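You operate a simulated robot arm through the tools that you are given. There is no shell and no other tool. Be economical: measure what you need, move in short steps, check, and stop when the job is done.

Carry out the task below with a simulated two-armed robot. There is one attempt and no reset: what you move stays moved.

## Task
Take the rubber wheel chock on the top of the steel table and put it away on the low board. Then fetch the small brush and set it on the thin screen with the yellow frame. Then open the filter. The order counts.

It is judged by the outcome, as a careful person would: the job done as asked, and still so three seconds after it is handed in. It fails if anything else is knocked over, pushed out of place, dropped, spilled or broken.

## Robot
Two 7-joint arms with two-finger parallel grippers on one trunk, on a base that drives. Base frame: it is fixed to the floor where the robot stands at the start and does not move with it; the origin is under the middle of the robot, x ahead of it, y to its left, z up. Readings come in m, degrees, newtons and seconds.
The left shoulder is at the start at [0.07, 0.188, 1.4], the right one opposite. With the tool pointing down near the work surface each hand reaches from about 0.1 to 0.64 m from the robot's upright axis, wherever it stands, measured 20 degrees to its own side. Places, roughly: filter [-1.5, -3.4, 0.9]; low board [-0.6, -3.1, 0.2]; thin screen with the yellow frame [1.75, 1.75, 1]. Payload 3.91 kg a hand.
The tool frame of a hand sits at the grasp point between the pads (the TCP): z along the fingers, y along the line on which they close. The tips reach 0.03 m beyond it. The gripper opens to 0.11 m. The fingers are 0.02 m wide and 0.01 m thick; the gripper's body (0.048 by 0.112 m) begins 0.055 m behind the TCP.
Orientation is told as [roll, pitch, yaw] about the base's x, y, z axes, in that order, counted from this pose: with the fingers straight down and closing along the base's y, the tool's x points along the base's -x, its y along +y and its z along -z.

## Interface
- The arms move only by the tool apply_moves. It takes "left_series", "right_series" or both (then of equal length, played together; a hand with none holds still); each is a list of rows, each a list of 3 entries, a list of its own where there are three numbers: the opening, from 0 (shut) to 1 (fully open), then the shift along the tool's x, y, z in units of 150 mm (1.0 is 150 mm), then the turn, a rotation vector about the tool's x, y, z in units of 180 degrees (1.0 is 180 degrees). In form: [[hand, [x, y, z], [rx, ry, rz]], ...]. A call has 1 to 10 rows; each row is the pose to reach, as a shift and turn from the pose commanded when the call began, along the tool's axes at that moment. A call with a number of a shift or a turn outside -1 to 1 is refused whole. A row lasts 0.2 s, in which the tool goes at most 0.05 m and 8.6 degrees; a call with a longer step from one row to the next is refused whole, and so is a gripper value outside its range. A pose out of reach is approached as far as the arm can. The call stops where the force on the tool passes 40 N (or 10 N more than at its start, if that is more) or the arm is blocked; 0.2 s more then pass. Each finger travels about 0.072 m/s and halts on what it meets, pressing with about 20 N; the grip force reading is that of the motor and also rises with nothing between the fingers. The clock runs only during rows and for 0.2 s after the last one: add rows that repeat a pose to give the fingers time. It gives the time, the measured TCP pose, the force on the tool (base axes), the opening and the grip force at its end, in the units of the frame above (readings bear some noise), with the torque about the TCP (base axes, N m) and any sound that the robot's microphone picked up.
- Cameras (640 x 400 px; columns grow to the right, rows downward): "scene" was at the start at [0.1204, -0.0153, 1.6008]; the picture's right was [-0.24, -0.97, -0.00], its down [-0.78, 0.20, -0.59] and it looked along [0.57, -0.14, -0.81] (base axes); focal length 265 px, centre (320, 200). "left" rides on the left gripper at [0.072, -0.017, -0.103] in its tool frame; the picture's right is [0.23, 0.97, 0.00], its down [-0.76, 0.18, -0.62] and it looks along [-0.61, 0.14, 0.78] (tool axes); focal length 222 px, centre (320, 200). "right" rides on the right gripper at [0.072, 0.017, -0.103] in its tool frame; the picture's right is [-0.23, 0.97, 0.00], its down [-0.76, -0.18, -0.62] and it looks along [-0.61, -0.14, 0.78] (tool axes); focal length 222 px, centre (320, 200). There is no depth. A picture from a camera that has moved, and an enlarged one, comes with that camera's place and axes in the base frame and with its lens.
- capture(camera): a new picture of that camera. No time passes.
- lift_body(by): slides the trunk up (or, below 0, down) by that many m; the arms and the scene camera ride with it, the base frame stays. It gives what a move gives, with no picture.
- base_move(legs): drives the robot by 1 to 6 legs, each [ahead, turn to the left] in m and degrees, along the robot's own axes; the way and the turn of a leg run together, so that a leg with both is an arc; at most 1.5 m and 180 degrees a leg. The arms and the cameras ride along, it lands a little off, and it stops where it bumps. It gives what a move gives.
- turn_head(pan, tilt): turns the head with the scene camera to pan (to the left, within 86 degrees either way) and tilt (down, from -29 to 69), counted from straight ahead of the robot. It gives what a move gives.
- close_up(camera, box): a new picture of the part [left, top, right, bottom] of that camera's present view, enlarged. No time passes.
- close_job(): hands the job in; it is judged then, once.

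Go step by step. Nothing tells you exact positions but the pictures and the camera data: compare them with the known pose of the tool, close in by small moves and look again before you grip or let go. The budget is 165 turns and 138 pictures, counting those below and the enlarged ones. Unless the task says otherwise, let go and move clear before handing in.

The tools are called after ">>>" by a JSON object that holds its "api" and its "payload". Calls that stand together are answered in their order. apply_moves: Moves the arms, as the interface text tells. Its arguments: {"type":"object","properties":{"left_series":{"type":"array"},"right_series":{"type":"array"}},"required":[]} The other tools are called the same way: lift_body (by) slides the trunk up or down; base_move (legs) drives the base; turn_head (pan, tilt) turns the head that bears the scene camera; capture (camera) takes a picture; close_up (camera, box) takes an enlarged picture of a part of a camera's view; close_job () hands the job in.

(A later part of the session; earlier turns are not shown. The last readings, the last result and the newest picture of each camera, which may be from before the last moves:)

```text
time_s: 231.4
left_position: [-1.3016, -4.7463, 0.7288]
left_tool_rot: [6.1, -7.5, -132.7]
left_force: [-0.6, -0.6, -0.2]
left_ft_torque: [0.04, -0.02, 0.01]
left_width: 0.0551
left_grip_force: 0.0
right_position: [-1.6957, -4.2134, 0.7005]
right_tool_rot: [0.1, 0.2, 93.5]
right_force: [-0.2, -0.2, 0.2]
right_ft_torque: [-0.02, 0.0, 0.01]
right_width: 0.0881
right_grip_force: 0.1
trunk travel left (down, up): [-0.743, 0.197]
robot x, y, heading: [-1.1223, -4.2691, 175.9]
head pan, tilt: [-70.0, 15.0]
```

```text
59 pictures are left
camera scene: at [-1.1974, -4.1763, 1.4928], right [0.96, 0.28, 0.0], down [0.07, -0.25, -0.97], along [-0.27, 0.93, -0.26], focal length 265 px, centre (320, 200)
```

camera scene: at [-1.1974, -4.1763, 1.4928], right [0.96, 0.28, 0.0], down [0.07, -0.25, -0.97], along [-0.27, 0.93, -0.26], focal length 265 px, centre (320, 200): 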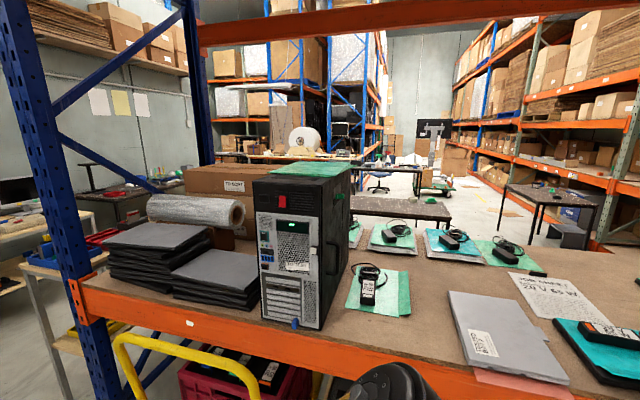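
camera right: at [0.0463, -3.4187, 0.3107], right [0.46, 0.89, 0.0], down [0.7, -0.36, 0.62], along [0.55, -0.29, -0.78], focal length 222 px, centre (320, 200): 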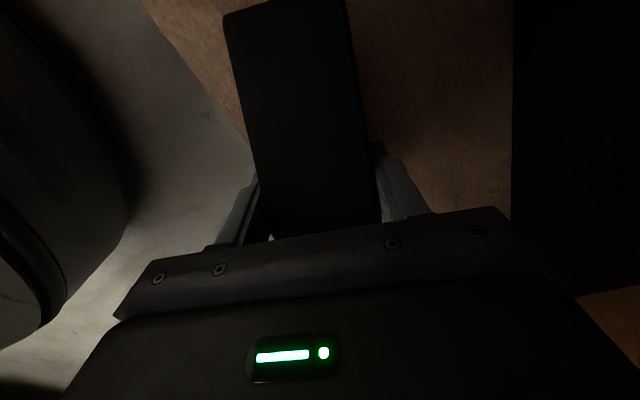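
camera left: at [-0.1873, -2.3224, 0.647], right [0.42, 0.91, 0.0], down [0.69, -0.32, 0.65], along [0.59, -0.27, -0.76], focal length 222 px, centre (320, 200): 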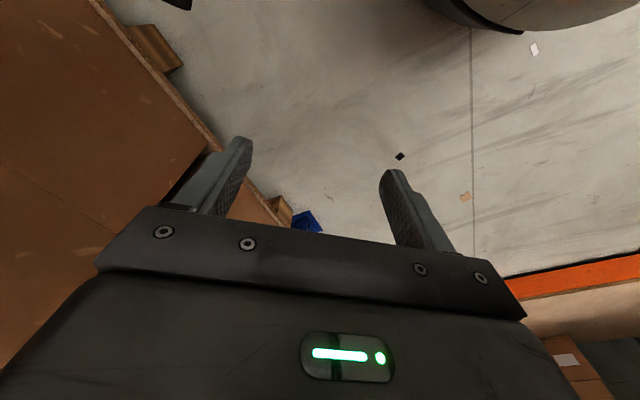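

>>> {"api": "close_up", "payload": {"camera": "scene", "box": [230, 150, 400, 340]}}

>>> {"api": "close_up", "payload": {"camera": "scene", "box": [80, 300, 330, 400]}}

```text
2.11 times, centred on (315, 245) of scene
camera zoom: at [-1.1974, -4.1763, 1.4928], right [0.96, 0.28, 0.0], down [0.07, -0.25, -0.97], along [-0.27, 0.93, -0.26], focal length 558 px, centre (330, 105)
```

zoom: 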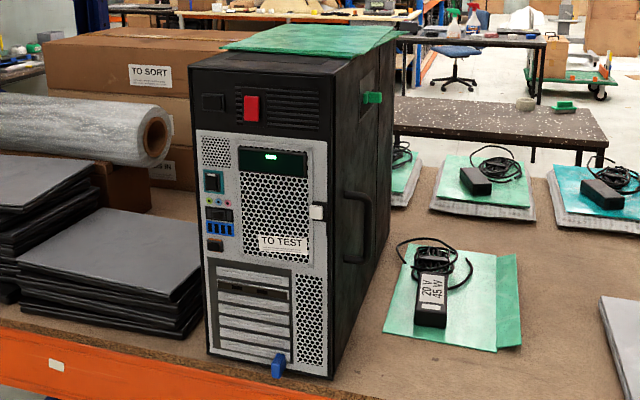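

```text
2.56 times, centred on (205, 350) of scene
camera zoom: at [-1.1974, -4.1763, 1.4928], right [0.96, 0.28, 0.0], down [0.07, -0.25, -0.97], along [-0.27, 0.93, -0.26], focal length 679 px, centre (614, -184)
```

zoom: 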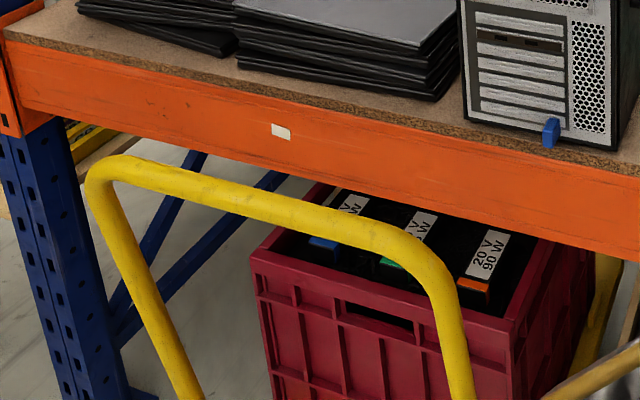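

The tower is a PC: at its rear bottom is a blue pull tab near (−1.47, −3.52, 0.9) — that's the slide-out filter. Now for the brush: first bring the left hand back in front and raise the trunk.

>>> {"api": "apply_moves", "payload": {"left_series": [[0.5, [0, -0.15, -0.05], [0, 0, 0]], [0.5, [0.1, -0.45, -0.1], [0, 0, 0]], [0.5, [0.15, -0.75, -0.1], [0, 0, 0]], [0.5, [0.2, -1.0, -0.1], [0, 0, 0]]]}}

>>> {"api": "apply_moves", "payload": {"left_series": [[0.5, [0, -0.15, 0], [0, 0, 0]], [0.5, [0.05, -0.45, 0], [0, 0, 0]], [0.5, [0.1, -0.75, 0], [0, 0, 0]], [0.5, [0.15, -0.95, 0], [0, 0, 0]]]}}

>>> {"api": "lift_body", "payload": {"by": 0.19}}

```text
time_s: 232.4
left_position: [-1.3936, -4.623, 0.7233]
left_tool_rot: [6.1, -7.6, -132.5]
left_force: [-1.0, 0.2, 0.3]
left_ft_torque: [0.01, -0.01, -0.02]
left_width: 0.055
left_grip_force: 0.1
right_position: [-1.6968, -4.2144, 0.6993]
right_tool_rot: [0.1, 0.0, 93.5]
right_force: [0.6, -0.6, 0.0]
right_ft_torque: [0.0, 0.02, -0.02]
right_width: 0.088
right_grip_force: 0.0
trunk travel left (down, up): [-0.743, 0.197]
robot x, y, heading: [-1.1214, -4.273, 175.9]
head pan, tilt: [-70.0, 15.0]
```

```text
time_s: 233.4
left_position: [-1.483, -4.5107, 0.7053]
left_tool_rot: [6.2, -7.5, -132.6]
left_force: [0.3, 0.1, 0.9]
left_ft_torque: [0.0, -0.02, 0.01]
left_width: 0.0547
left_grip_force: 0.1
right_position: [-1.6948, -4.215, 0.699]
right_tool_rot: [0.1, 0.2, 93.6]
right_force: [0.1, 0.0, 0.4]
right_ft_torque: [-0.03, -0.01, -0.02]
right_width: 0.088
right_grip_force: 0.1
trunk travel left (down, up): [-0.743, 0.197]
robot x, y, heading: [-1.1212, -4.2704, 176.3]
head pan, tilt: [-70.0, 15.0]
```

```text
time_s: 235.5
left_position: [-1.4828, -4.5117, 0.8945]
left_tool_rot: [6.1, -7.5, -132.7]
left_force: [-0.6, -0.4, 0.1]
left_ft_torque: [0.0, -0.01, 0.01]
left_width: 0.0551
left_grip_force: 0.0
right_position: [-1.6951, -4.2143, 0.8898]
right_tool_rot: [0.1, 0.1, 93.4]
right_force: [-0.3, -0.2, 0.2]
right_ft_torque: [-0.02, 0.03, 0.01]
right_width: 0.0883
right_grip_force: 0.0
trunk travel left (down, up): [-0.933, 0.007]
robot x, y, heading: [-1.1272, -4.2704, 175.8]
head pan, tilt: [-70.0, 15.0]
```

I'll retrace the known route backwards (hands trailing, away from the benches).

>>> {"api": "base_move", "payload": {"legs": [[0, 94.5], [0, 94.5], [-1.465, 0], [0, -35], [-0.9, 0], [0, -61]]}}

```text
time_s: 259.3
left_position: [-3.0864, -4.2512, 0.8946]
left_tool_rot: [6.1, -7.6, -40.0]
left_force: [0.0, 0.8, -0.2]
left_ft_torque: [0.01, 0.02, 0.02]
left_width: 0.0548
left_grip_force: 0.0
right_position: [-3.3738, -4.4752, 0.8895]
right_tool_rot: [0.2, 0.0, -174.1]
right_force: [-0.7, 0.1, 0.2]
right_ft_torque: [0.03, 0.0, 0.01]
right_width: 0.0882
right_grip_force: 0.0
trunk travel left (down, up): [-0.933, 0.007]
robot x, y, heading: [-3.3379, -3.9011, -91.6]
head pan, tilt: [-70.0, 15.0]
```

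>>> {"api": "base_move", "payload": {"legs": [[-1.5, 0], [-0.42, 0], [0, 83.5], [1.4, 0]]}}

>>> {"api": "turn_head", "payload": {"pan": 45, "tilt": 35}}

>>> {"api": "capture", "payload": {"camera": "scene"}}

```text
time_s: 278.9
left_position: [-1.5218, -2.0108, 0.8947]
left_tool_rot: [6.2, -7.5, 42.7]
left_force: [-1.7, -0.7, -0.7]
left_ft_torque: [-0.02, -0.02, -0.01]
left_width: 0.055
left_grip_force: 0.2
right_position: [-1.3349, -2.3249, 0.8902]
right_tool_rot: [0.0, 0.1, -91.1]
right_force: [-0.4, 0.0, -0.4]
right_ft_torque: [0.01, 0.02, 0.02]
right_width: 0.0878
right_grip_force: 0.1
trunk travel left (down, up): [-0.933, 0.007]
robot x, y, heading: [-1.9009, -2.2166, -8.7]
head pan, tilt: [-70.0, 15.0]
```

```text
time_s: 280.9
left_position: [-1.5209, -2.0111, 0.8937]
left_tool_rot: [6.2, -7.6, 42.7]
left_force: [0.8, -0.2, -0.7]
left_ft_torque: [0.0, -0.02, -0.02]
left_width: 0.0548
left_grip_force: 0.1
right_position: [-1.3336, -2.3252, 0.891]
right_tool_rot: [0.1, 0.1, -91.3]
right_force: [-0.7, 0.2, 0.2]
right_ft_torque: [0.02, -0.01, -0.02]
right_width: 0.088
right_grip_force: 0.1
trunk travel left (down, up): [-0.933, 0.007]
robot x, y, heading: [-1.9023, -2.2243, -8.7]
head pan, tilt: [45.0, 35.0]
```

```text
56 pictures are left
camera scene: at [-1.7824, -2.1733, 1.6508], right [0.59, -0.81, 0.0], down [-0.46, -0.34, -0.82], along [0.66, 0.48, -0.57], focal length 265 px, centre (320, 200)
```

scene: 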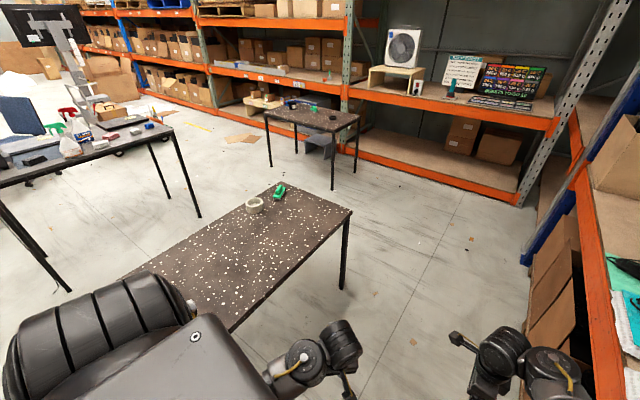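

>>> {"api": "close_up", "payload": {"camera": "scene", "box": [220, 80, 380, 220]}}

```text
2.86 times, centred on (300, 150) of scene
camera zoom: at [-1.7824, -2.1733, 1.6508], right [0.59, -0.81, 0.0], down [-0.46, -0.34, -0.82], along [0.66, 0.48, -0.57], focal length 758 px, centre (377, 343)
```

zoom: 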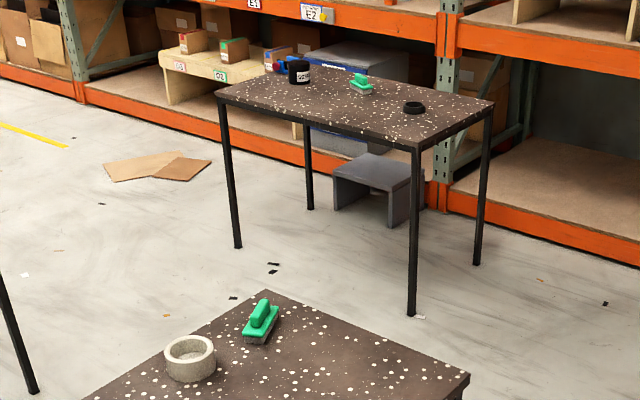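

I can't yet tell the two brushes' sizes apart; I'll drive between the tables and compare up close.

>>> {"api": "base_move", "payload": {"legs": [[0, 10], [1.5, 0], [0.2, 0], [0, 89], [1.0, 0]]}}

>>> {"api": "turn_head", "payload": {"pan": 80, "tilt": 45}}

>>> {"api": "capture", "payload": {"camera": "scene"}}

```text
time_s: 298.8
left_position: [-0.4694, -0.8281, 0.8951]
left_tool_rot: [6.1, -7.5, 142.1]
left_force: [0.0, -0.8, 0.1]
left_ft_torque: [0.0, -0.04, 0.01]
left_width: 0.0551
left_grip_force: 0.1
right_position: [-0.1905, -0.5934, 0.8896]
right_tool_rot: [0.2, 0.1, 8.3]
right_force: [0.2, -0.1, 0.3]
right_ft_torque: [-0.01, 0.01, 0.01]
right_width: 0.088
right_grip_force: 0.1
trunk travel left (down, up): [-0.933, 0.007]
robot x, y, heading: [-0.2064, -1.1687, 91.0]
head pan, tilt: [45.0, 35.0]
```

```text
time_s: 299.8
left_position: [-0.469, -0.8274, 0.8951]
left_tool_rot: [6.0, -7.4, 142.1]
left_force: [-0.5, 1.0, 0.0]
left_ft_torque: [-0.01, 0.01, 0.02]
left_width: 0.055
left_grip_force: 0.1
right_position: [-0.1923, -0.5917, 0.8903]
right_tool_rot: [0.0, 0.1, 8.2]
right_force: [-0.3, 0.5, -0.4]
right_ft_torque: [0.0, -0.03, -0.02]
right_width: 0.088
right_grip_force: 0.2
trunk travel left (down, up): [-0.933, 0.007]
robot x, y, heading: [-0.2029, -1.1672, 90.6]
head pan, tilt: [80.0, 45.0]
```

```text
54 pictures are left
camera scene: at [-0.2835, -1.1033, 1.636], right [0.16, 0.99, 0.0], down [0.7, -0.11, -0.71], along [-0.7, 0.11, -0.71], focal length 265 px, centre (320, 200)
```

scene: 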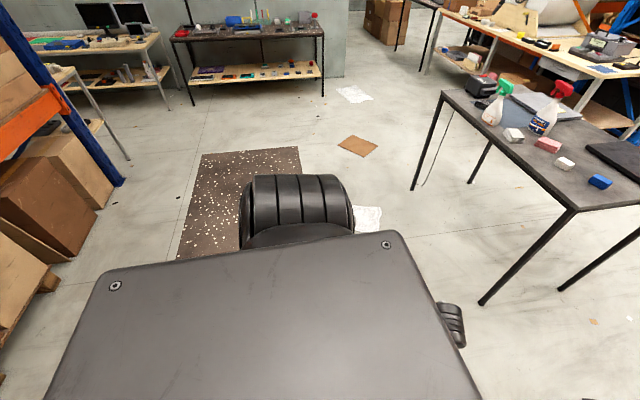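

>>> {"api": "base_move", "payload": {"legs": [[0, 75]]}}

>>> {"api": "turn_head", "payload": {"pan": 10, "tilt": 55}}

>>> {"api": "capture", "payload": {"camera": "scene"}}

```text
time_s: 303.4
left_position: [-0.5989, -1.3421, 0.896]
left_tool_rot: [6.1, -7.5, -142.6]
left_force: [0.2, 1.1, 0.5]
left_ft_torque: [-0.02, 0.0, -0.03]
left_width: 0.055
left_grip_force: 0.2
right_position: [-0.7579, -1.013, 0.8891]
right_tool_rot: [0.1, 0.0, 83.5]
right_force: [0.4, 0.1, -0.8]
right_ft_torque: [0.03, 0.02, -0.01]
right_width: 0.0882
right_grip_force: 0.0
trunk travel left (down, up): [-0.933, 0.007]
robot x, y, heading: [-0.202, -1.1714, 165.9]
head pan, tilt: [80.0, 45.0]
```

```text
time_s: 304.9
left_position: [-0.5989, -1.3424, 0.8949]
left_tool_rot: [6.2, -7.5, -142.6]
left_force: [0.8, -0.5, 0.4]
left_ft_torque: [-0.01, 0.0, -0.01]
left_width: 0.055
left_grip_force: 0.1
right_position: [-0.7575, -1.0142, 0.8904]
right_tool_rot: [0.1, 0.2, 83.5]
right_force: [-0.8, -0.3, 0.0]
right_ft_torque: [-0.01, -0.03, 0.01]
right_width: 0.088
right_grip_force: 0.2
trunk travel left (down, up): [-0.933, 0.007]
robot x, y, heading: [-0.2009, -1.1653, 165.8]
head pan, tilt: [10.0, 55.0]
```

```text
53 pictures are left
camera scene: at [-0.3233, -1.1497, 1.6225], right [0.07, 1.0, 0.0], down [0.82, -0.06, -0.57], along [-0.57, 0.04, -0.82], focal length 265 px, centre (320, 200)
```

scene: 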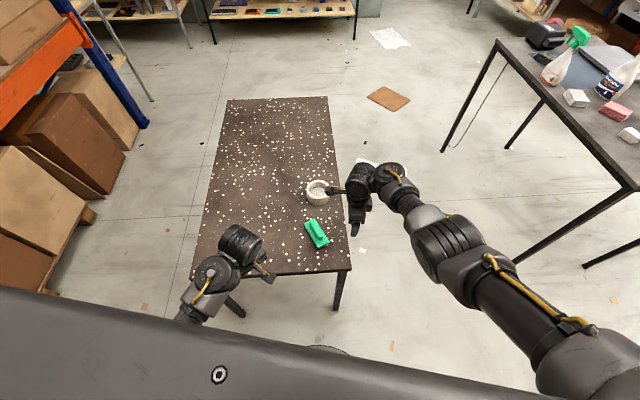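

>>> {"api": "close_up", "payload": {"camera": "scene", "box": [270, 160, 370, 270]}}

>>> {"api": "capture", "payload": {"camera": "right"}}

```text
3.64 times, centred on (320, 215) of scene
camera zoom: at [-0.3233, -1.1497, 1.6225], right [0.07, 1.0, 0.0], down [0.82, -0.06, -0.57], along [-0.57, 0.04, -0.82], focal length 964 px, centre (320, 146)
```

zoom: 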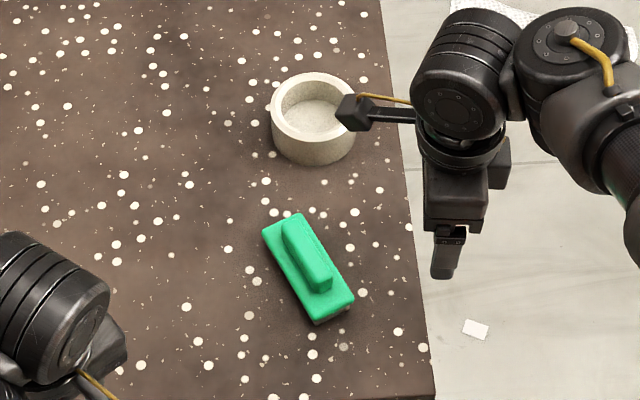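

```text
51 pictures are left
camera right: at [-0.7826, -1.0828, 0.994], right [-0.94, 0.34, 0.0], down [0.26, 0.74, 0.62], along [0.21, 0.59, -0.78], focal length 222 px, centre (320, 200)
```

right: 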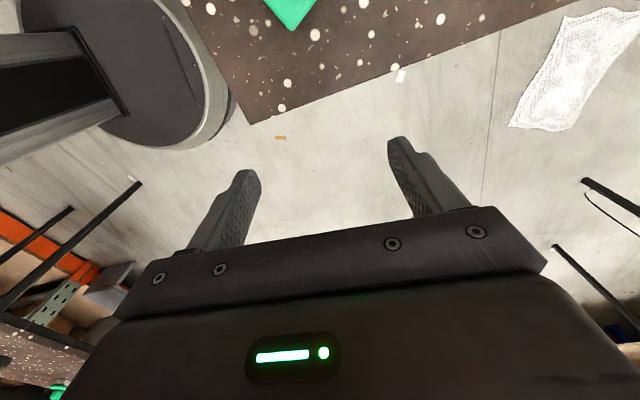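

Brush 2 measures about 0.109 × 0.043 m. I'll turn toward table 1 and measure brush 1 the same way.

>>> {"api": "base_move", "payload": {"legs": [[0, -125]]}}

>>> {"api": "turn_head", "payload": {"pan": 5, "tilt": 35}}

>>> {"api": "capture", "payload": {"camera": "scene"}}

```text
time_s: 310.4
left_position: [-0.121, -0.7426, 0.8951]
left_tool_rot: [6.0, -7.4, 93.3]
left_force: [0.6, 0.5, 0.0]
left_ft_torque: [-0.01, 0.02, 0.03]
left_width: 0.0551
left_grip_force: 0.0
right_position: [0.2388, -0.7959, 0.8904]
right_tool_rot: [0.0, 0.1, -40.6]
right_force: [0.4, 0.2, 0.4]
right_ft_torque: [-0.02, 0.01, 0.01]
right_width: 0.088
right_grip_force: 0.0
trunk travel left (down, up): [-0.933, 0.007]
robot x, y, heading: [-0.2032, -1.1683, 41.9]
head pan, tilt: [10.0, 55.0]
```

```text
time_s: 311.2
left_position: [-0.1206, -0.7428, 0.8934]
left_tool_rot: [6.1, -7.6, 93.3]
left_force: [0.3, -0.2, 1.1]
left_ft_torque: [-0.01, -0.01, -0.04]
left_width: 0.0554
left_grip_force: 0.0
right_position: [0.239, -0.7955, 0.8902]
right_tool_rot: [0.0, 0.1, -40.7]
right_force: [-0.3, -0.3, 0.4]
right_ft_torque: [0.0, -0.01, -0.03]
right_width: 0.088
right_grip_force: 0.1
trunk travel left (down, up): [-0.933, 0.007]
robot x, y, heading: [-0.2025, -1.1673, 41.9]
head pan, tilt: [5.0, 35.0]
```

```text
50 pictures are left
camera scene: at [-0.1052, -1.0685, 1.6507], right [0.73, -0.68, 0.0], down [-0.39, -0.42, -0.82], along [0.56, 0.6, -0.57], focal length 265 px, centre (320, 200)
```

scene: 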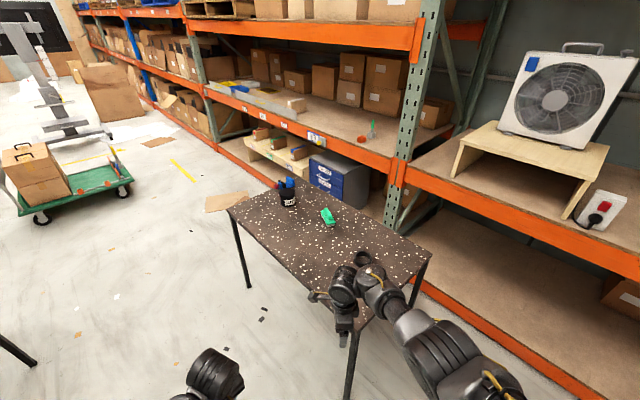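

>>> {"api": "close_up", "payload": {"camera": "scene", "box": [290, 190, 370, 240]}}

>>> {"api": "close_up", "payload": {"camera": "scene", "box": [210, 60, 420, 200]}}

```text
8.00 times, centred on (330, 215) of scene
camera zoom: at [-0.1052, -1.0685, 1.6507], right [0.73, -0.68, 0.0], down [-0.39, -0.42, -0.82], along [0.56, 0.6, -0.57], focal length 2122 px, centre (240, 80)
```

zoom: 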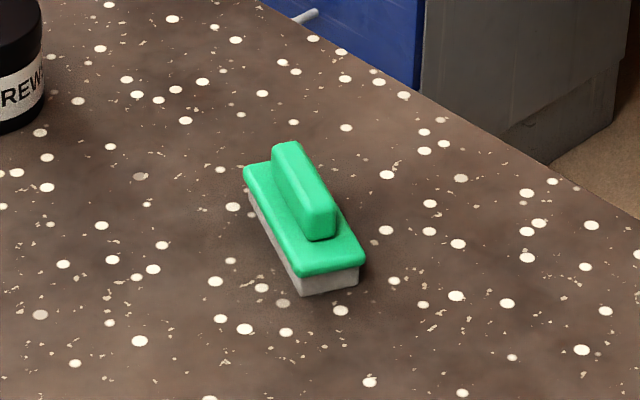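

```text
2.86 times, centred on (315, 130) of scene
camera zoom: at [-0.1052, -1.0685, 1.6507], right [0.73, -0.68, 0.0], down [-0.39, -0.42, -0.82], along [0.56, 0.6, -0.57], focal length 758 px, centre (334, 400)
```

zoom: 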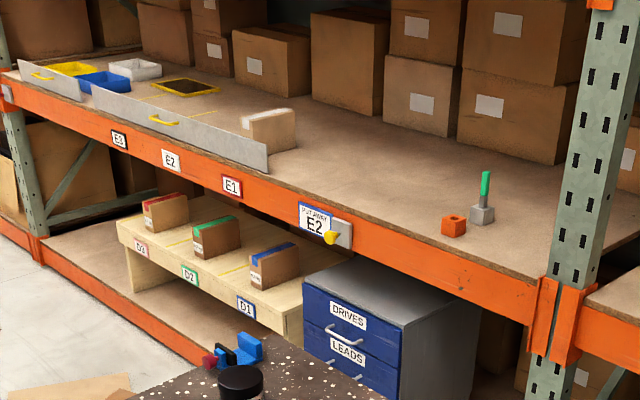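

>>> {"api": "close_up", "payload": {"camera": "scene", "box": [340, 105, 400, 150]}}

>>> {"api": "close_up", "payload": {"camera": "scene", "box": [225, 75, 315, 125]}}

```text
8.89 times, centred on (370, 128) of scene
camera zoom: at [-0.1052, -1.0685, 1.6507], right [0.73, -0.68, 0.0], down [-0.39, -0.42, -0.82], along [0.56, 0.6, -0.57], focal length 2357 px, centre (-124, 844)
```

zoom: 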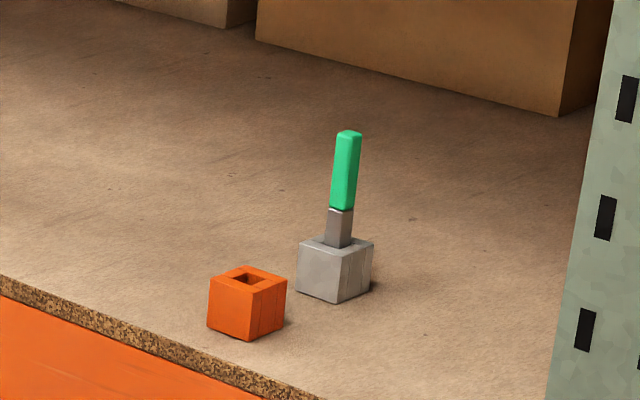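

```text
7.11 times, centred on (270, 100) of scene
camera zoom: at [-0.1052, -1.0685, 1.6507], right [0.73, -0.68, 0.0], down [-0.39, -0.42, -0.82], along [0.56, 0.6, -0.57], focal length 1886 px, centre (676, 911)
```

zoom: 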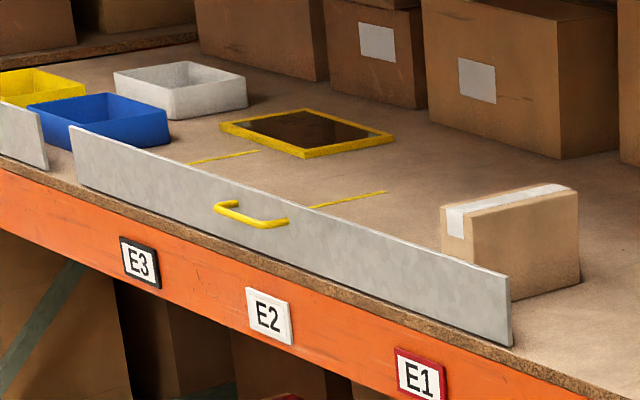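

The two block brushes are practically identical, so I'll take the one on the steel table. The screen lies deep on the shelf (~0.8 m reach), so I'll grasp the brush with a forward-pitched hand. Driving to the front of table 1, heading ≈ −25°.

>>> {"api": "base_move", "payload": {"legs": [[0, 48], [1.2, 0], [0, -87], [0.23, 0], [0, -28]]}}

>>> {"api": "turn_head", "payload": {"pan": 0, "tilt": 50}}

>>> {"api": "capture", "payload": {"camera": "scene"}}

```text
time_s: 326.0
left_position: [0.4594, 0.1465, 0.8951]
left_tool_rot: [6.0, -7.4, 26.5]
left_force: [0.7, 0.0, 0.0]
left_ft_torque: [0.02, 0.03, 0.0]
left_width: 0.055
left_grip_force: 0.0
right_position: [0.5522, -0.2087, 0.8897]
right_tool_rot: [0.0, 0.2, -107.5]
right_force: [0.1, -0.6, -0.3]
right_ft_torque: [0.03, -0.02, 0.02]
right_width: 0.088
right_grip_force: 0.0
trunk travel left (down, up): [-0.933, 0.007]
robot x, y, heading: [0.0393, 0.0474, -24.7]
head pan, tilt: [5.0, 35.0]
```

```text
time_s: 326.7
left_position: [0.4604, 0.1437, 0.8954]
left_tool_rot: [6.1, -7.5, 26.6]
left_force: [-1.1, -0.3, 0.5]
left_ft_torque: [-0.03, -0.04, 0.04]
left_width: 0.055
left_grip_force: 0.1
right_position: [0.5518, -0.2088, 0.8898]
right_tool_rot: [0.2, 0.1, -107.4]
right_force: [-0.3, -0.3, 0.4]
right_ft_torque: [-0.03, 0.02, 0.01]
right_width: 0.0879
right_grip_force: 0.0
trunk travel left (down, up): [-0.933, 0.007]
robot x, y, heading: [0.0351, 0.0523, -24.9]
head pan, tilt: [0.0, 50.0]
```

```text
45 pictures are left
camera scene: at [0.1505, -0.0009, 1.6291], right [-0.42, -0.91, 0.0], down [-0.69, 0.32, -0.64], along [0.58, -0.27, -0.77], focal length 265 px, centre (320, 200)
```

scene: 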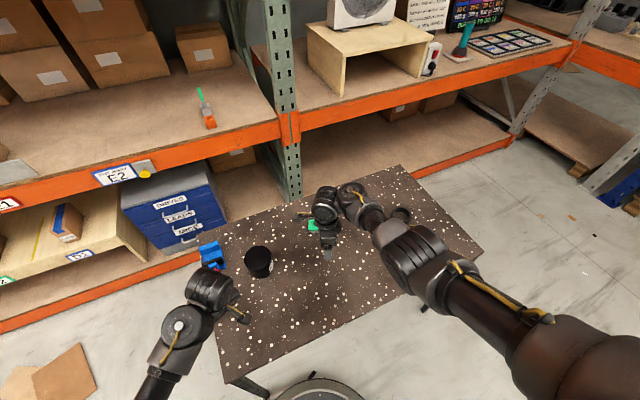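

Rotate the right hand so it closes along the brush's length (yaw ≈ −25°).

>>> {"api": "apply_moves", "payload": {"right_series": [[0.9, [0, 0, 0], [0, 0, -0.03]], [0.9, [0, 0, 0], [0, 0, -0.075]], [0.9, [0, 0, 0], [0, 0, -0.12]], [0.9, [0, 0, 0], [0, 0, -0.165]], [0.9, [0, 0, 0], [0, 0, -0.21]], [0.9, [0, 0, 0], [0, 0, -0.255]], [0.9, [0, 0, 0], [0, 0, -0.3]], [0.9, [0, 0, 0], [0, 0, -0.345]], [0.9, [0, 0, 0], [0, 0, -0.39]], [0.9, [0, 0, 0], [0, 0, -0.435]]]}}

```text
time_s: 328.9
left_position: [0.46, 0.1447, 0.8942]
left_tool_rot: [6.1, -7.5, 26.5]
left_force: [0.6, -0.2, 0.0]
left_ft_torque: [0.02, -0.01, 0.01]
left_width: 0.0548
left_grip_force: 0.1
right_position: [0.552, -0.2078, 0.8892]
right_tool_rot: [0.2, -0.1, -29.1]
right_force: [-0.2, -0.3, 0.4]
right_ft_torque: [0.0, -0.01, 0.03]
right_width: 0.0989
right_grip_force: 0.0
trunk travel left (down, up): [-0.933, 0.007]
robot x, y, heading: [0.0403, 0.0507, -25.0]
head pan, tilt: [0.0, 50.0]
```

Now pitch the hand forward ~40°, moving it slightly ahead.

>>> {"api": "apply_moves", "payload": {"right_series": [[0.9, [-0.05, 0, -0.05], [0, -0.03, 0]], [0.9, [-0.15, 0, -0.1], [0, -0.07, -0.01]], [0.9, [-0.25, 0, -0.15], [0, -0.11, -0.015]], [0.9, [-0.35, 0, -0.2], [0, -0.15, -0.02]], [0.9, [-0.4, 0, -0.2], [0, -0.19, -0.02]], [0.9, [-0.45, 0, -0.2], [0, -0.225, -0.02]]]}}

>>> {"api": "capture", "payload": {"camera": "right"}}

```text
time_s: 330.3
left_position: [0.4594, 0.1458, 0.8959]
left_tool_rot: [6.1, -7.6, 26.5]
left_force: [0.0, -0.3, 1.0]
left_ft_torque: [-0.02, -0.02, -0.02]
left_width: 0.0551
left_grip_force: 0.2
right_position: [0.6111, -0.241, 0.9197]
right_tool_rot: [-1.4, -40.7, -24.8]
right_force: [-0.7, -0.8, 0.2]
right_ft_torque: [0.0, -0.01, -0.04]
right_width: 0.0989
right_grip_force: 0.1
trunk travel left (down, up): [-0.933, 0.007]
robot x, y, heading: [0.034, 0.0478, -24.8]
head pan, tilt: [0.0, 50.0]
```

```text
44 pictures are left
camera right: at [0.5088, -0.1713, 0.9512], right [0.58, 0.8, 0.13], down [0.09, -0.22, 0.97], along [0.81, -0.55, -0.2], focal length 222 px, centre (320, 200)
```

right: 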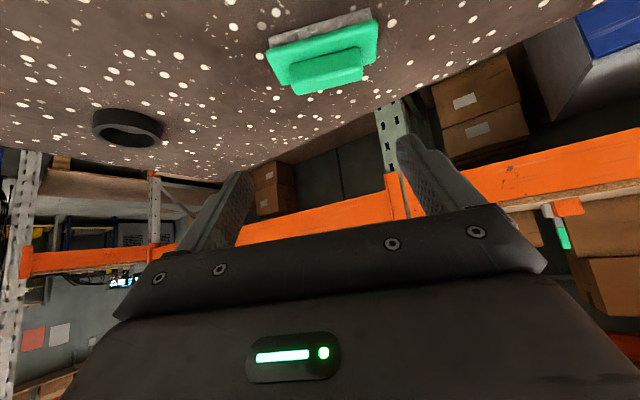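

The pitched pose works. The brush handle is near (0.705, −0.265, 0.75). Moving to a pre-grasp point along the approach line.

>>> {"api": "apply_moves", "payload": {"right_series": [[0.95, [0.05, 0.04, 0.15], [0, 0, 0]], [0.95, [0.1, 0.08, 0.35], [0.004, 0, 0]], [0.95, [0.163, 0.119, 0.55], [0.007, 0, 0]], [0.95, [0.163, 0.119, 0.704], [0.007, 0, 0]]]}}

>>> {"api": "capture", "payload": {"camera": "right"}}

>>> {"api": "close_up", "payload": {"camera": "scene", "box": [280, 190, 380, 280]}}

```text
time_s: 331.3
left_position: [0.4576, 0.1438, 0.8953]
left_tool_rot: [6.1, -7.5, 26.6]
left_force: [-0.7, -0.4, -0.1]
left_ft_torque: [0.01, 0.0, -0.01]
left_width: 0.0549
left_grip_force: 0.1
right_position: [0.6307, -0.2356, 0.8471]
right_tool_rot: [-2.7, -40.6, -24.8]
right_force: [0.2, -0.5, 0.4]
right_ft_torque: [-0.03, -0.03, 0.02]
right_width: 0.1047
right_grip_force: 0.1
right hand out of reach, approached as far as the arm can: row 3, 4
trunk travel left (down, up): [-0.933, 0.007]
robot x, y, heading: [0.0384, 0.0511, -24.9]
head pan, tilt: [0.0, 50.0]
```

```text
43 pictures are left
camera right: at [0.5305, -0.1639, 0.8785], right [0.59, 0.8, 0.11], down [0.09, -0.21, 0.97], along [0.8, -0.57, -0.19], focal length 222 px, centre (320, 200)
```

right: 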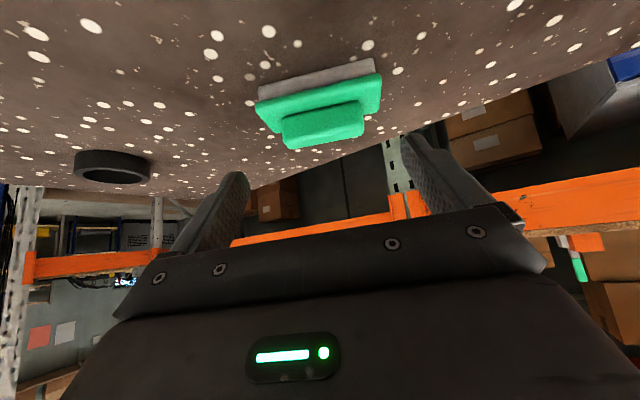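

```text
4.44 times, centred on (330, 235) of scene
camera zoom: at [0.1494, -0.0017, 1.6291], right [-0.42, -0.91, 0.0], down [-0.69, 0.32, -0.64], along [0.58, -0.27, -0.77], focal length 1179 px, centre (276, 44)
```

zoom: 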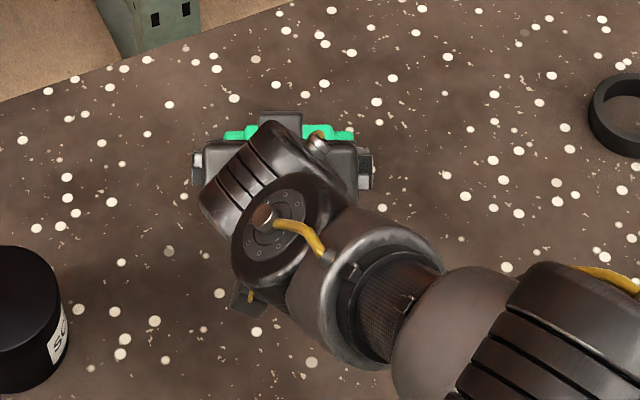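

Extension limit again: raise the hand relative to the body, then lower the trunk.

>>> {"api": "apply_moves", "payload": {"right_series": [[0.95, [-0.15, 0, -0.17], [-0.005, 0, 0]], [0.95, [-0.3, 0, -0.34], [-0.01, 0, 0]], [0.95, [-0.435, 0, -0.505], [-0.015, 0, 0]], [0.95, [-0.435, 0, -0.505], [-0.015, 0, 0]]]}}

>>> {"api": "lift_body", "payload": {"by": -0.13}}

```text
time_s: 332.3
left_position: [0.4597, 0.1444, 0.895]
left_tool_rot: [6.0, -7.6, 26.5]
left_force: [-0.6, 0.2, 0.1]
left_ft_torque: [-0.03, 0.01, -0.02]
left_width: 0.0551
left_grip_force: 0.1
right_position: [0.6341, -0.2313, 0.9458]
right_tool_rot: [-0.1, -40.5, -25.0]
right_force: [0.2, -0.3, 0.1]
right_ft_torque: [-0.01, 0.0, -0.02]
right_width: 0.1043
right_grip_force: 0.1
trunk travel left (down, up): [-0.933, 0.007]
robot x, y, heading: [0.0375, 0.0503, -25.0]
head pan, tilt: [0.0, 50.0]
```

```text
time_s: 333.9
left_position: [0.4589, 0.1459, 0.7654]
left_tool_rot: [6.1, -7.5, 26.5]
left_force: [-1.0, 0.0, 0.3]
left_ft_torque: [-0.01, 0.0, 0.01]
left_width: 0.0549
left_grip_force: 0.1
right_position: [0.6335, -0.2291, 0.8171]
right_tool_rot: [0.0, -40.5, -24.9]
right_force: [0.2, -0.6, -0.3]
right_ft_torque: [0.0, -0.01, -0.01]
right_width: 0.1045
right_grip_force: 0.1
trunk travel left (down, up): [-0.803, 0.137]
robot x, y, heading: [0.0343, 0.0498, -24.9]
head pan, tilt: [0.0, 50.0]
```

>>> {"api": "apply_moves", "payload": {"left_series": [[0.5, [0, 0, -0.2], [0, 0, 0]], [0.5, [0, 0, -0.4], [0, 0, 0]]]}}

>>> {"api": "capture", "payload": {"camera": "right"}}

```text
time_s: 334.5
left_position: [0.4564, 0.138, 0.8154]
left_tool_rot: [6.1, -7.6, 26.4]
left_force: [0.0, -0.2, 0.1]
left_ft_torque: [0.03, -0.01, -0.03]
left_width: 0.0552
left_grip_force: 0.1
left hand out of reach, approached as far as the arm can: row 2
right_position: [0.6327, -0.232, 0.8166]
right_tool_rot: [0.0, -40.5, -25.0]
right_force: [-0.2, 0.4, 0.7]
right_ft_torque: [-0.02, -0.01, 0.02]
right_width: 0.1046
right_grip_force: 0.0
trunk travel left (down, up): [-0.803, 0.137]
robot x, y, heading: [0.0342, 0.0533, -25.0]
head pan, tilt: [0.0, 50.0]
```

```text
41 pictures are left
camera right: at [0.5301, -0.1639, 0.8482], right [0.57, 0.81, 0.15], down [0.08, -0.23, 0.97], along [0.82, -0.54, -0.2], focal length 222 px, centre (320, 200)
```

right: 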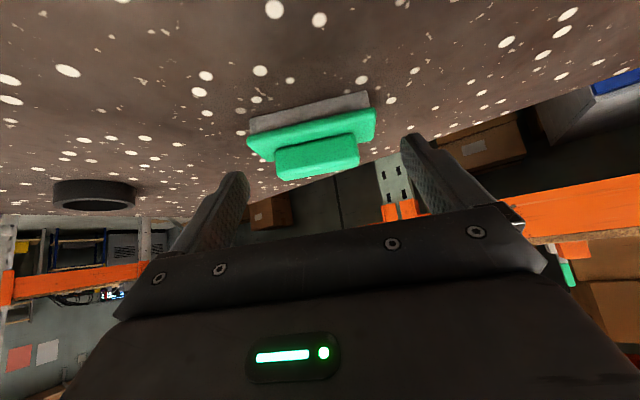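

Laterally aligned (handle centred between the fingers). Advancing most of the way.

>>> {"api": "apply_moves", "payload": {"right_series": [[0.95, [-0.08, 0, 0.12], [0, 0, 0]], [0.95, [-0.15, 0, 0.25], [0, 0, 0]], [0.95, [-0.18, 0, 0.38], [0, 0, 0]], [0.95, [-0.18, 0, 0.38], [0, 0, 0]]]}}

>>> {"api": "capture", "payload": {"camera": "right"}}

>>> {"api": "close_up", "payload": {"camera": "scene", "box": [270, 150, 370, 240]}}

```text
time_s: 335.5
left_position: [0.4558, 0.1384, 0.815]
left_tool_rot: [6.1, -7.5, 26.5]
left_force: [1.2, -0.3, -0.5]
left_ft_torque: [0.04, 0.02, -0.01]
left_width: 0.055
left_grip_force: 0.0
right_position: [0.6852, -0.2534, 0.7899]
right_tool_rot: [0.1, -40.6, -24.9]
right_force: [0.5, 0.0, -0.4]
right_ft_torque: [-0.02, -0.01, -0.01]
right_width: 0.1044
right_grip_force: 0.1
trunk travel left (down, up): [-0.803, 0.137]
robot x, y, heading: [0.0345, 0.0481, -24.9]
head pan, tilt: [0.0, 50.0]
```

```text
40 pictures are left
camera right: at [0.5819, -0.1877, 0.8219], right [0.57, 0.81, 0.15], down [0.08, -0.24, 0.97], along [0.82, -0.54, -0.2], focal length 222 px, centre (320, 200)
```

right: 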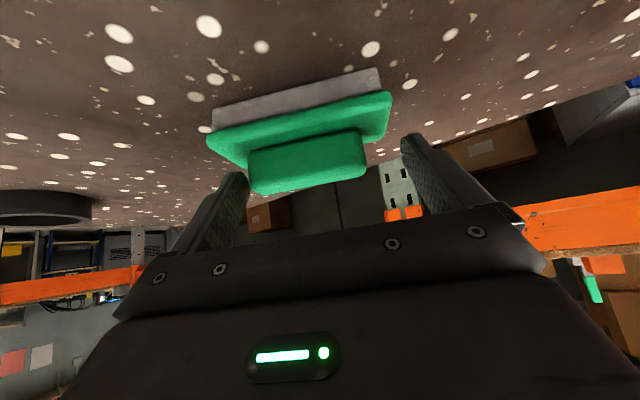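

```text
4.44 times, centred on (320, 195) of scene
camera zoom: at [0.15, -0.0007, 1.4991], right [-0.42, -0.91, 0.0], down [-0.69, 0.32, -0.64], along [0.58, -0.27, -0.77], focal length 1179 px, centre (320, 222)
```

zoom: 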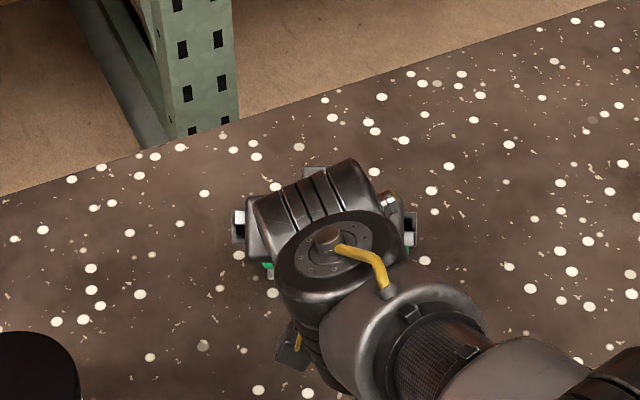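

Nearly there: 2 cm more forward, slightly left and lower; then close.

>>> {"api": "apply_moves", "payload": {"right_series": [[0.95, [-0.02, -0.05, 0.02], [0, 0, 0]], [0.95, [-0.05, -0.05, 0.07], [0, 0, 0]], [0.95, [-0.075, -0.05, 0.12], [0, 0, 0]], [0.95, [-0.075, -0.05, 0.12], [0, 0, 0]]]}}

>>> {"api": "capture", "payload": {"camera": "right"}}

```text
time_s: 336.5
left_position: [0.4573, 0.1377, 0.8147]
left_tool_rot: [6.0, -7.4, 26.5]
left_force: [-0.9, -0.4, 0.0]
left_ft_torque: [0.02, -0.01, -0.01]
left_width: 0.0551
left_grip_force: 0.1
right_position: [0.6907, -0.2689, 0.7887]
right_tool_rot: [0.0, -40.5, -24.9]
right_force: [0.8, 0.5, -0.6]
right_ft_torque: [-0.01, 0.01, -0.03]
right_width: 0.1045
right_grip_force: 0.0
right hand out of reach, approached as far as the arm can: row 2, 3, 4
trunk travel left (down, up): [-0.803, 0.137]
robot x, y, heading: [0.0347, 0.0493, -25.0]
head pan, tilt: [0.0, 50.0]
```

```text
38 pictures are left
camera right: at [0.5863, -0.2014, 0.8208], right [0.57, 0.81, 0.15], down [0.08, -0.23, 0.97], along [0.82, -0.54, -0.2], focal length 222 px, centre (320, 200)
```

right: 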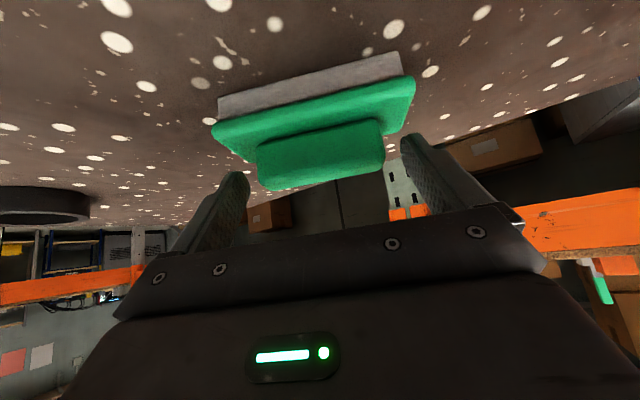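

Centred; only the reach is short. Raise hand 4 cm, drop the trunk 4.5 cm, then finish the advance.

>>> {"api": "apply_moves", "payload": {"right_series": [[0.95, [-0.09, 0, -0.1], [0, 0, 0]], [0.95, [-0.175, 0, -0.2], [0, 0, 0]], [0.95, [-0.175, 0, -0.2], [0, 0, 0]]]}}

>>> {"api": "lift_body", "payload": {"by": -0.04}}

```text
time_s: 337.3
left_position: [0.4567, 0.1374, 0.8153]
left_tool_rot: [6.1, -7.5, 26.5]
left_force: [0.2, -0.3, 0.1]
left_ft_torque: [-0.01, 0.02, 0.03]
left_width: 0.0552
left_grip_force: 0.1
right_position: [0.6908, -0.2735, 0.8304]
right_tool_rot: [-0.3, -40.6, -24.9]
right_force: [0.6, 0.4, -0.2]
right_ft_torque: [-0.02, 0.01, 0.05]
right_width: 0.1045
right_grip_force: 0.1
trunk travel left (down, up): [-0.803, 0.137]
robot x, y, heading: [0.0351, 0.0482, -24.7]
head pan, tilt: [0.0, 50.0]
```

```text
time_s: 338.1
left_position: [0.4566, 0.1395, 0.7749]
left_tool_rot: [6.1, -7.5, 26.5]
left_force: [0.0, -0.9, 0.5]
left_ft_torque: [0.0, 0.01, 0.01]
left_width: 0.0549
left_grip_force: 0.1
right_position: [0.6888, -0.2736, 0.7892]
right_tool_rot: [-0.3, -40.7, -24.7]
right_force: [0.1, -0.2, -0.1]
right_ft_torque: [0.01, -0.02, 0.01]
right_width: 0.1046
right_grip_force: 0.1
trunk travel left (down, up): [-0.763, 0.177]
robot x, y, heading: [0.0382, 0.0484, -24.8]
head pan, tilt: [0.0, 50.0]
```

>>> {"api": "apply_moves", "payload": {"right_series": [[0.95, [-0.02, 0.033, 0.03], [0, 0, 0]], [0.95, [-0.04, 0.033, 0.08], [0, 0, 0]], [0.95, [-0.057, 0.033, 0.12], [0, 0, 0]], [0.95, [-0.057, 0.033, 0.12], [0, 0, 0]]]}}

>>> {"api": "capture", "payload": {"camera": "right"}}

```text
time_s: 339.1
left_position: [0.4564, 0.1378, 0.7746]
left_tool_rot: [6.1, -7.6, 26.5]
left_force: [0.9, 0.4, -0.5]
left_ft_torque: [-0.02, -0.02, -0.02]
left_width: 0.0549
left_grip_force: 0.0
right_position: [0.7086, -0.2706, 0.7814]
right_tool_rot: [0.1, -40.6, -25.0]
right_force: [-0.2, -0.3, -1.0]
right_ft_torque: [-0.01, 0.0, 0.01]
right_width: 0.1044
right_grip_force: 0.1
trunk travel left (down, up): [-0.763, 0.177]
robot x, y, heading: [0.0389, 0.0499, -24.9]
head pan, tilt: [0.0, 50.0]
```

```text
37 pictures are left
camera right: at [0.6046, -0.2039, 0.8133], right [0.57, 0.81, 0.15], down [0.08, -0.24, 0.97], along [0.82, -0.54, -0.2], focal length 222 px, centre (320, 200)
```

right: 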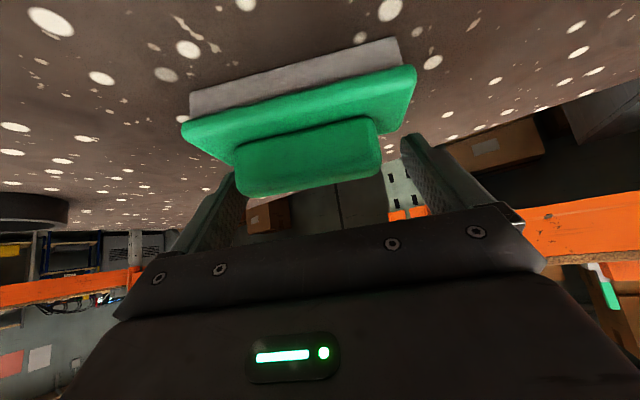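

Handle sits between the pads at TCP depth. Small lateral correction and close.

>>> {"api": "apply_moves", "payload": {"right_series": [[0.95, [0, -0.04, 0], [0, 0, 0]], [0.8, [0, -0.04, 0], [0, 0, 0]], [0.6, [0, -0.04, 0], [0, 0, 0]], [0.3, [0, -0.04, 0], [0, 0, 0]], [0, [0, -0.04, 0], [0, 0, 0]], [0, [0, -0.04, 0], [0, 0, 0]], [0, [0, -0.04, 0], [0, 0, 0]]]}}

>>> {"api": "capture", "payload": {"camera": "right"}}

```text
time_s: 340.8
left_position: [0.4562, 0.1387, 0.7742]
left_tool_rot: [6.1, -7.5, 26.5]
left_force: [-0.1, -0.1, -0.1]
left_ft_torque: [0.04, 0.01, 0.0]
left_width: 0.0551
left_grip_force: 0.0
right_position: [0.7067, -0.2765, 0.7806]
right_tool_rot: [0.0, -40.5, -24.9]
right_force: [0.6, -1.4, 0.4]
right_ft_torque: [-0.01, 0.04, -0.01]
right_width: 0.0797
right_grip_force: 20.0
trunk travel left (down, up): [-0.763, 0.177]
robot x, y, heading: [0.0341, 0.0479, -24.8]
head pan, tilt: [0.0, 50.0]
```

```text
36 pictures are left
camera right: at [0.6021, -0.2101, 0.8132], right [0.57, 0.81, 0.15], down [0.08, -0.23, 0.97], along [0.82, -0.54, -0.2], focal length 222 px, centre (320, 200)
```

right: 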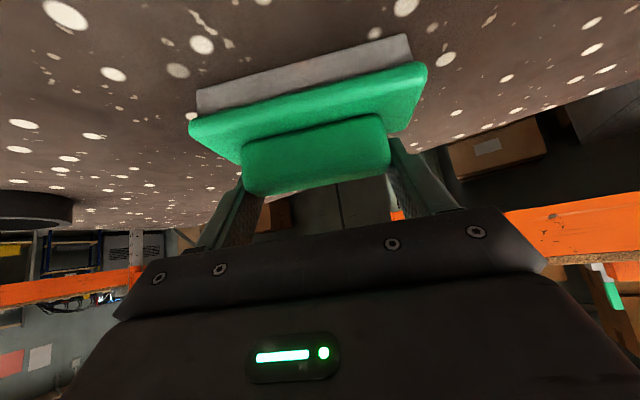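

Gripped on the handle ends (0.08 m). Lift gently and check.

>>> {"api": "lift_body", "payload": {"by": 0.03}}

>>> {"api": "capture", "payload": {"camera": "right"}}

```text
time_s: 341.5
left_position: [0.4569, 0.1377, 0.8054]
left_tool_rot: [6.0, -7.5, 26.5]
left_force: [-0.3, 0.1, 0.2]
left_ft_torque: [-0.01, -0.02, -0.01]
left_width: 0.0551
left_grip_force: 0.0
right_position: [0.7052, -0.2779, 0.8106]
right_tool_rot: [0.0, -40.5, -24.9]
right_force: [0.1, 0.0, -1.3]
right_ft_torque: [0.0, 0.02, 0.0]
right_width: 0.0798
right_grip_force: 19.6
trunk travel left (down, up): [-0.793, 0.147]
robot x, y, heading: [0.0328, 0.0525, -24.7]
head pan, tilt: [0.0, 50.0]
```

```text
35 pictures are left
camera right: at [0.6025, -0.2101, 0.8427], right [0.57, 0.81, 0.15], down [0.08, -0.23, 0.97], along [0.82, -0.54, -0.2], focal length 222 px, centre (320, 200)
```

right: 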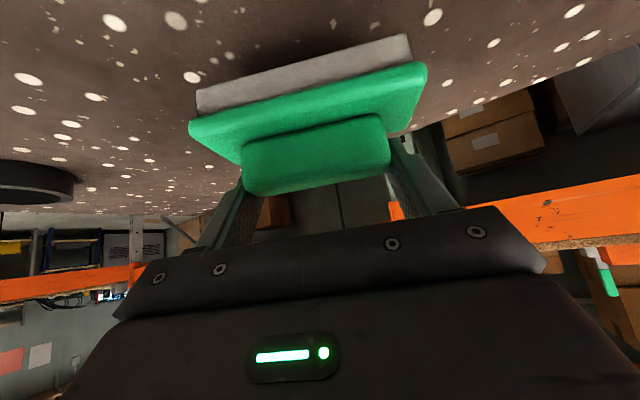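

Brush held level. Raise well up for travel (over the shelf's front panel later).

>>> {"api": "lift_body", "payload": {"by": 0.14}}

>>> {"api": "apply_moves", "payload": {"right_series": [[0, [-0.12, 0, -0.14], [0, 0, 0]], [0, [-0.3, 0, -0.34], [0, 0, 0]], [0, [-0.48, 0, -0.55], [0, 0, 0]], [0, [-0.65, 0, -0.76], [0, 0, 0]], [0, [-0.65, 0, -0.76], [0, 0, 0]]]}}

>>> {"api": "base_move", "payload": {"legs": [[-0.25, 0], [0, 115], [1.4, 0]]}}

>>> {"api": "turn_head", "payload": {"pan": -60, "tilt": 35}}

>>> {"api": "capture", "payload": {"camera": "scene"}}

```text
time_s: 343.2
left_position: [0.457, 0.1376, 0.9451]
left_tool_rot: [6.1, -7.4, 26.5]
left_force: [0.2, 0.6, 0.7]
left_ft_torque: [0.0, 0.0, 0.02]
left_width: 0.055
left_grip_force: 0.2
right_position: [0.7057, -0.2766, 0.9504]
right_tool_rot: [0.0, -40.5, -25.0]
right_force: [0.5, 0.3, -1.1]
right_ft_torque: [-0.02, -0.01, -0.02]
right_width: 0.0796
right_grip_force: 19.9
trunk travel left (down, up): [-0.933, 0.007]
robot x, y, heading: [0.0361, 0.05, -24.7]
head pan, tilt: [0.0, 50.0]
```

```text
time_s: 344.4
left_position: [0.458, 0.1375, 0.9444]
left_tool_rot: [6.1, -7.5, 26.5]
left_force: [-0.7, 0.7, -0.9]
left_ft_torque: [0.0, 0.0, 0.0]
left_width: 0.0548
left_grip_force: 0.0
right_position: [0.707, -0.2938, 1.1081]
right_tool_rot: [-0.7, -41.4, -25.3]
right_force: [0.9, -0.9, -1.9]
right_ft_torque: [0.01, 0.0, 0.01]
right_width: 0.0796
right_grip_force: 19.9
trunk travel left (down, up): [-0.933, 0.007]
robot x, y, heading: [0.0367, 0.0499, -24.9]
head pan, tilt: [0.0, 50.0]
```

```text
time_s: 357.6
left_position: [-0.4775, 1.8839, 0.9446]
left_tool_rot: [6.1, -7.5, 142.3]
left_force: [0.4, 0.0, 0.0]
left_ft_torque: [-0.01, 0.0, 0.01]
left_width: 0.055
left_grip_force: 0.1
right_position: [-0.1957, 2.2937, 1.0996]
right_tool_rot: [-1.3, -40.8, 90.8]
right_force: [-0.8, -0.4, -0.6]
right_ft_torque: [0.01, -0.01, 0.01]
right_width: 0.0796
right_grip_force: 19.9
trunk travel left (down, up): [-0.933, 0.007]
robot x, y, heading: [-0.2137, 1.5416, 91.1]
head pan, tilt: [0.0, 50.0]
```

```text
time_s: 358.9
left_position: [-0.476, 1.884, 0.9454]
left_tool_rot: [6.1, -7.5, 142.3]
left_force: [0.6, -0.2, 0.2]
left_ft_torque: [0.02, 0.0, 0.0]
left_width: 0.0549
left_grip_force: 0.1
right_position: [-0.1938, 2.294, 1.0999]
right_tool_rot: [-1.4, -40.6, 90.7]
right_force: [0.1, 0.3, 0.0]
right_ft_torque: [0.0, 0.01, 0.01]
right_width: 0.0796
right_grip_force: 19.7
trunk travel left (down, up): [-0.933, 0.007]
robot x, y, heading: [-0.2151, 1.5433, 91.0]
head pan, tilt: [-60.0, 35.0]
```

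```text
34 pictures are left
camera scene: at [-0.1421, 1.6422, 1.6507], right [0.51, -0.86, 0.0], down [-0.49, -0.3, -0.82], along [0.7, 0.42, -0.57], focal length 265 px, centre (320, 200)
```

scene: 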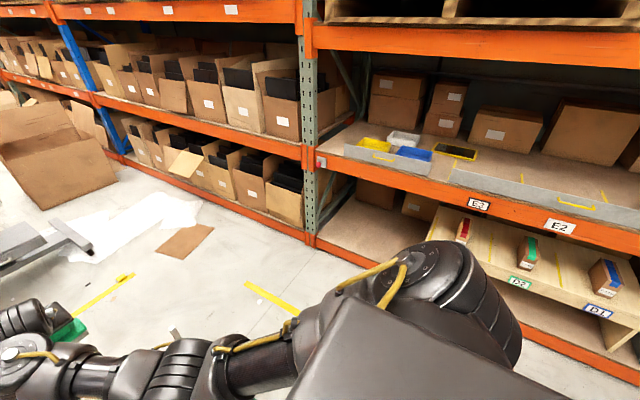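

The screen's centre triangulates to about (1.66, 1.70, 0.93); the shelf front is x≈1.22. I'll approach from (−0.2, 1.8) going east, staying clear of the cardboard.

>>> {"api": "base_move", "payload": {"legs": [[0.25, 0], [0, -87], [0.6, 0]]}}

>>> {"api": "turn_head", "payload": {"pan": -5, "tilt": 30}}

>>> {"api": "capture", "payload": {"camera": "scene"}}

```text
time_s: 360.7
left_position: [-0.4821, 2.1166, 0.9424]
left_tool_rot: [6.3, -7.4, 142.4]
left_force: [0.7, 0.6, -0.6]
left_ft_torque: [-0.03, 0.04, 0.05]
left_width: 0.0549
left_grip_force: 0.1
right_position: [-0.1959, 2.5284, 1.0952]
right_tool_rot: [-1.6, -40.4, 90.7]
right_force: [-0.9, 1.5, -1.9]
right_ft_torque: [0.01, -0.01, -0.01]
right_width: 0.0798
right_grip_force: 20.1
trunk travel left (down, up): [-0.933, 0.007]
robot x, y, heading: [-0.2184, 1.7706, 91.1]
head pan, tilt: [-60.0, 35.0]
stopped in leg 1: the robot was blocked; the commanded pose is now the measured one
```

```text
time_s: 361.9
left_position: [-0.4817, 2.1142, 0.9435]
left_tool_rot: [6.1, -7.5, 142.5]
left_force: [-0.1, 0.6, -0.8]
left_ft_torque: [0.0, -0.01, -0.02]
left_width: 0.055
left_grip_force: 0.0
right_position: [-0.1947, 2.5255, 1.099]
right_tool_rot: [-1.6, -40.7, 90.8]
right_force: [-0.4, 0.0, -1.2]
right_ft_torque: [0.01, -0.04, 0.02]
right_width: 0.0796
right_grip_force: 20.3
trunk travel left (down, up): [-0.933, 0.007]
robot x, y, heading: [-0.2163, 1.7735, 91.0]
head pan, tilt: [-5.0, 30.0]
```

```text
33 pictures are left
camera scene: at [-0.215, 1.917, 1.6584], right [1.0, -0.07, 0.0], down [-0.04, -0.5, -0.87], along [0.06, 0.86, -0.5], focal length 265 px, centre (320, 200)
```

scene: 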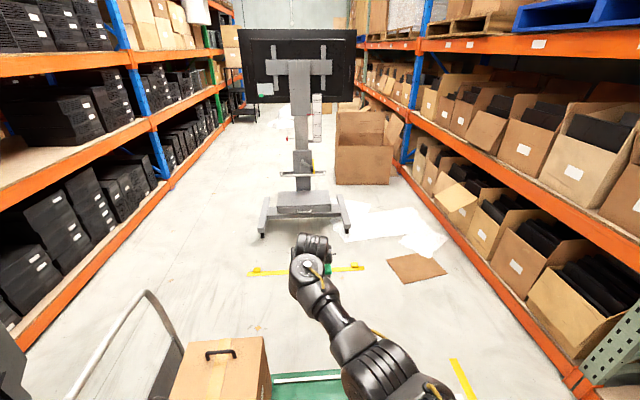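

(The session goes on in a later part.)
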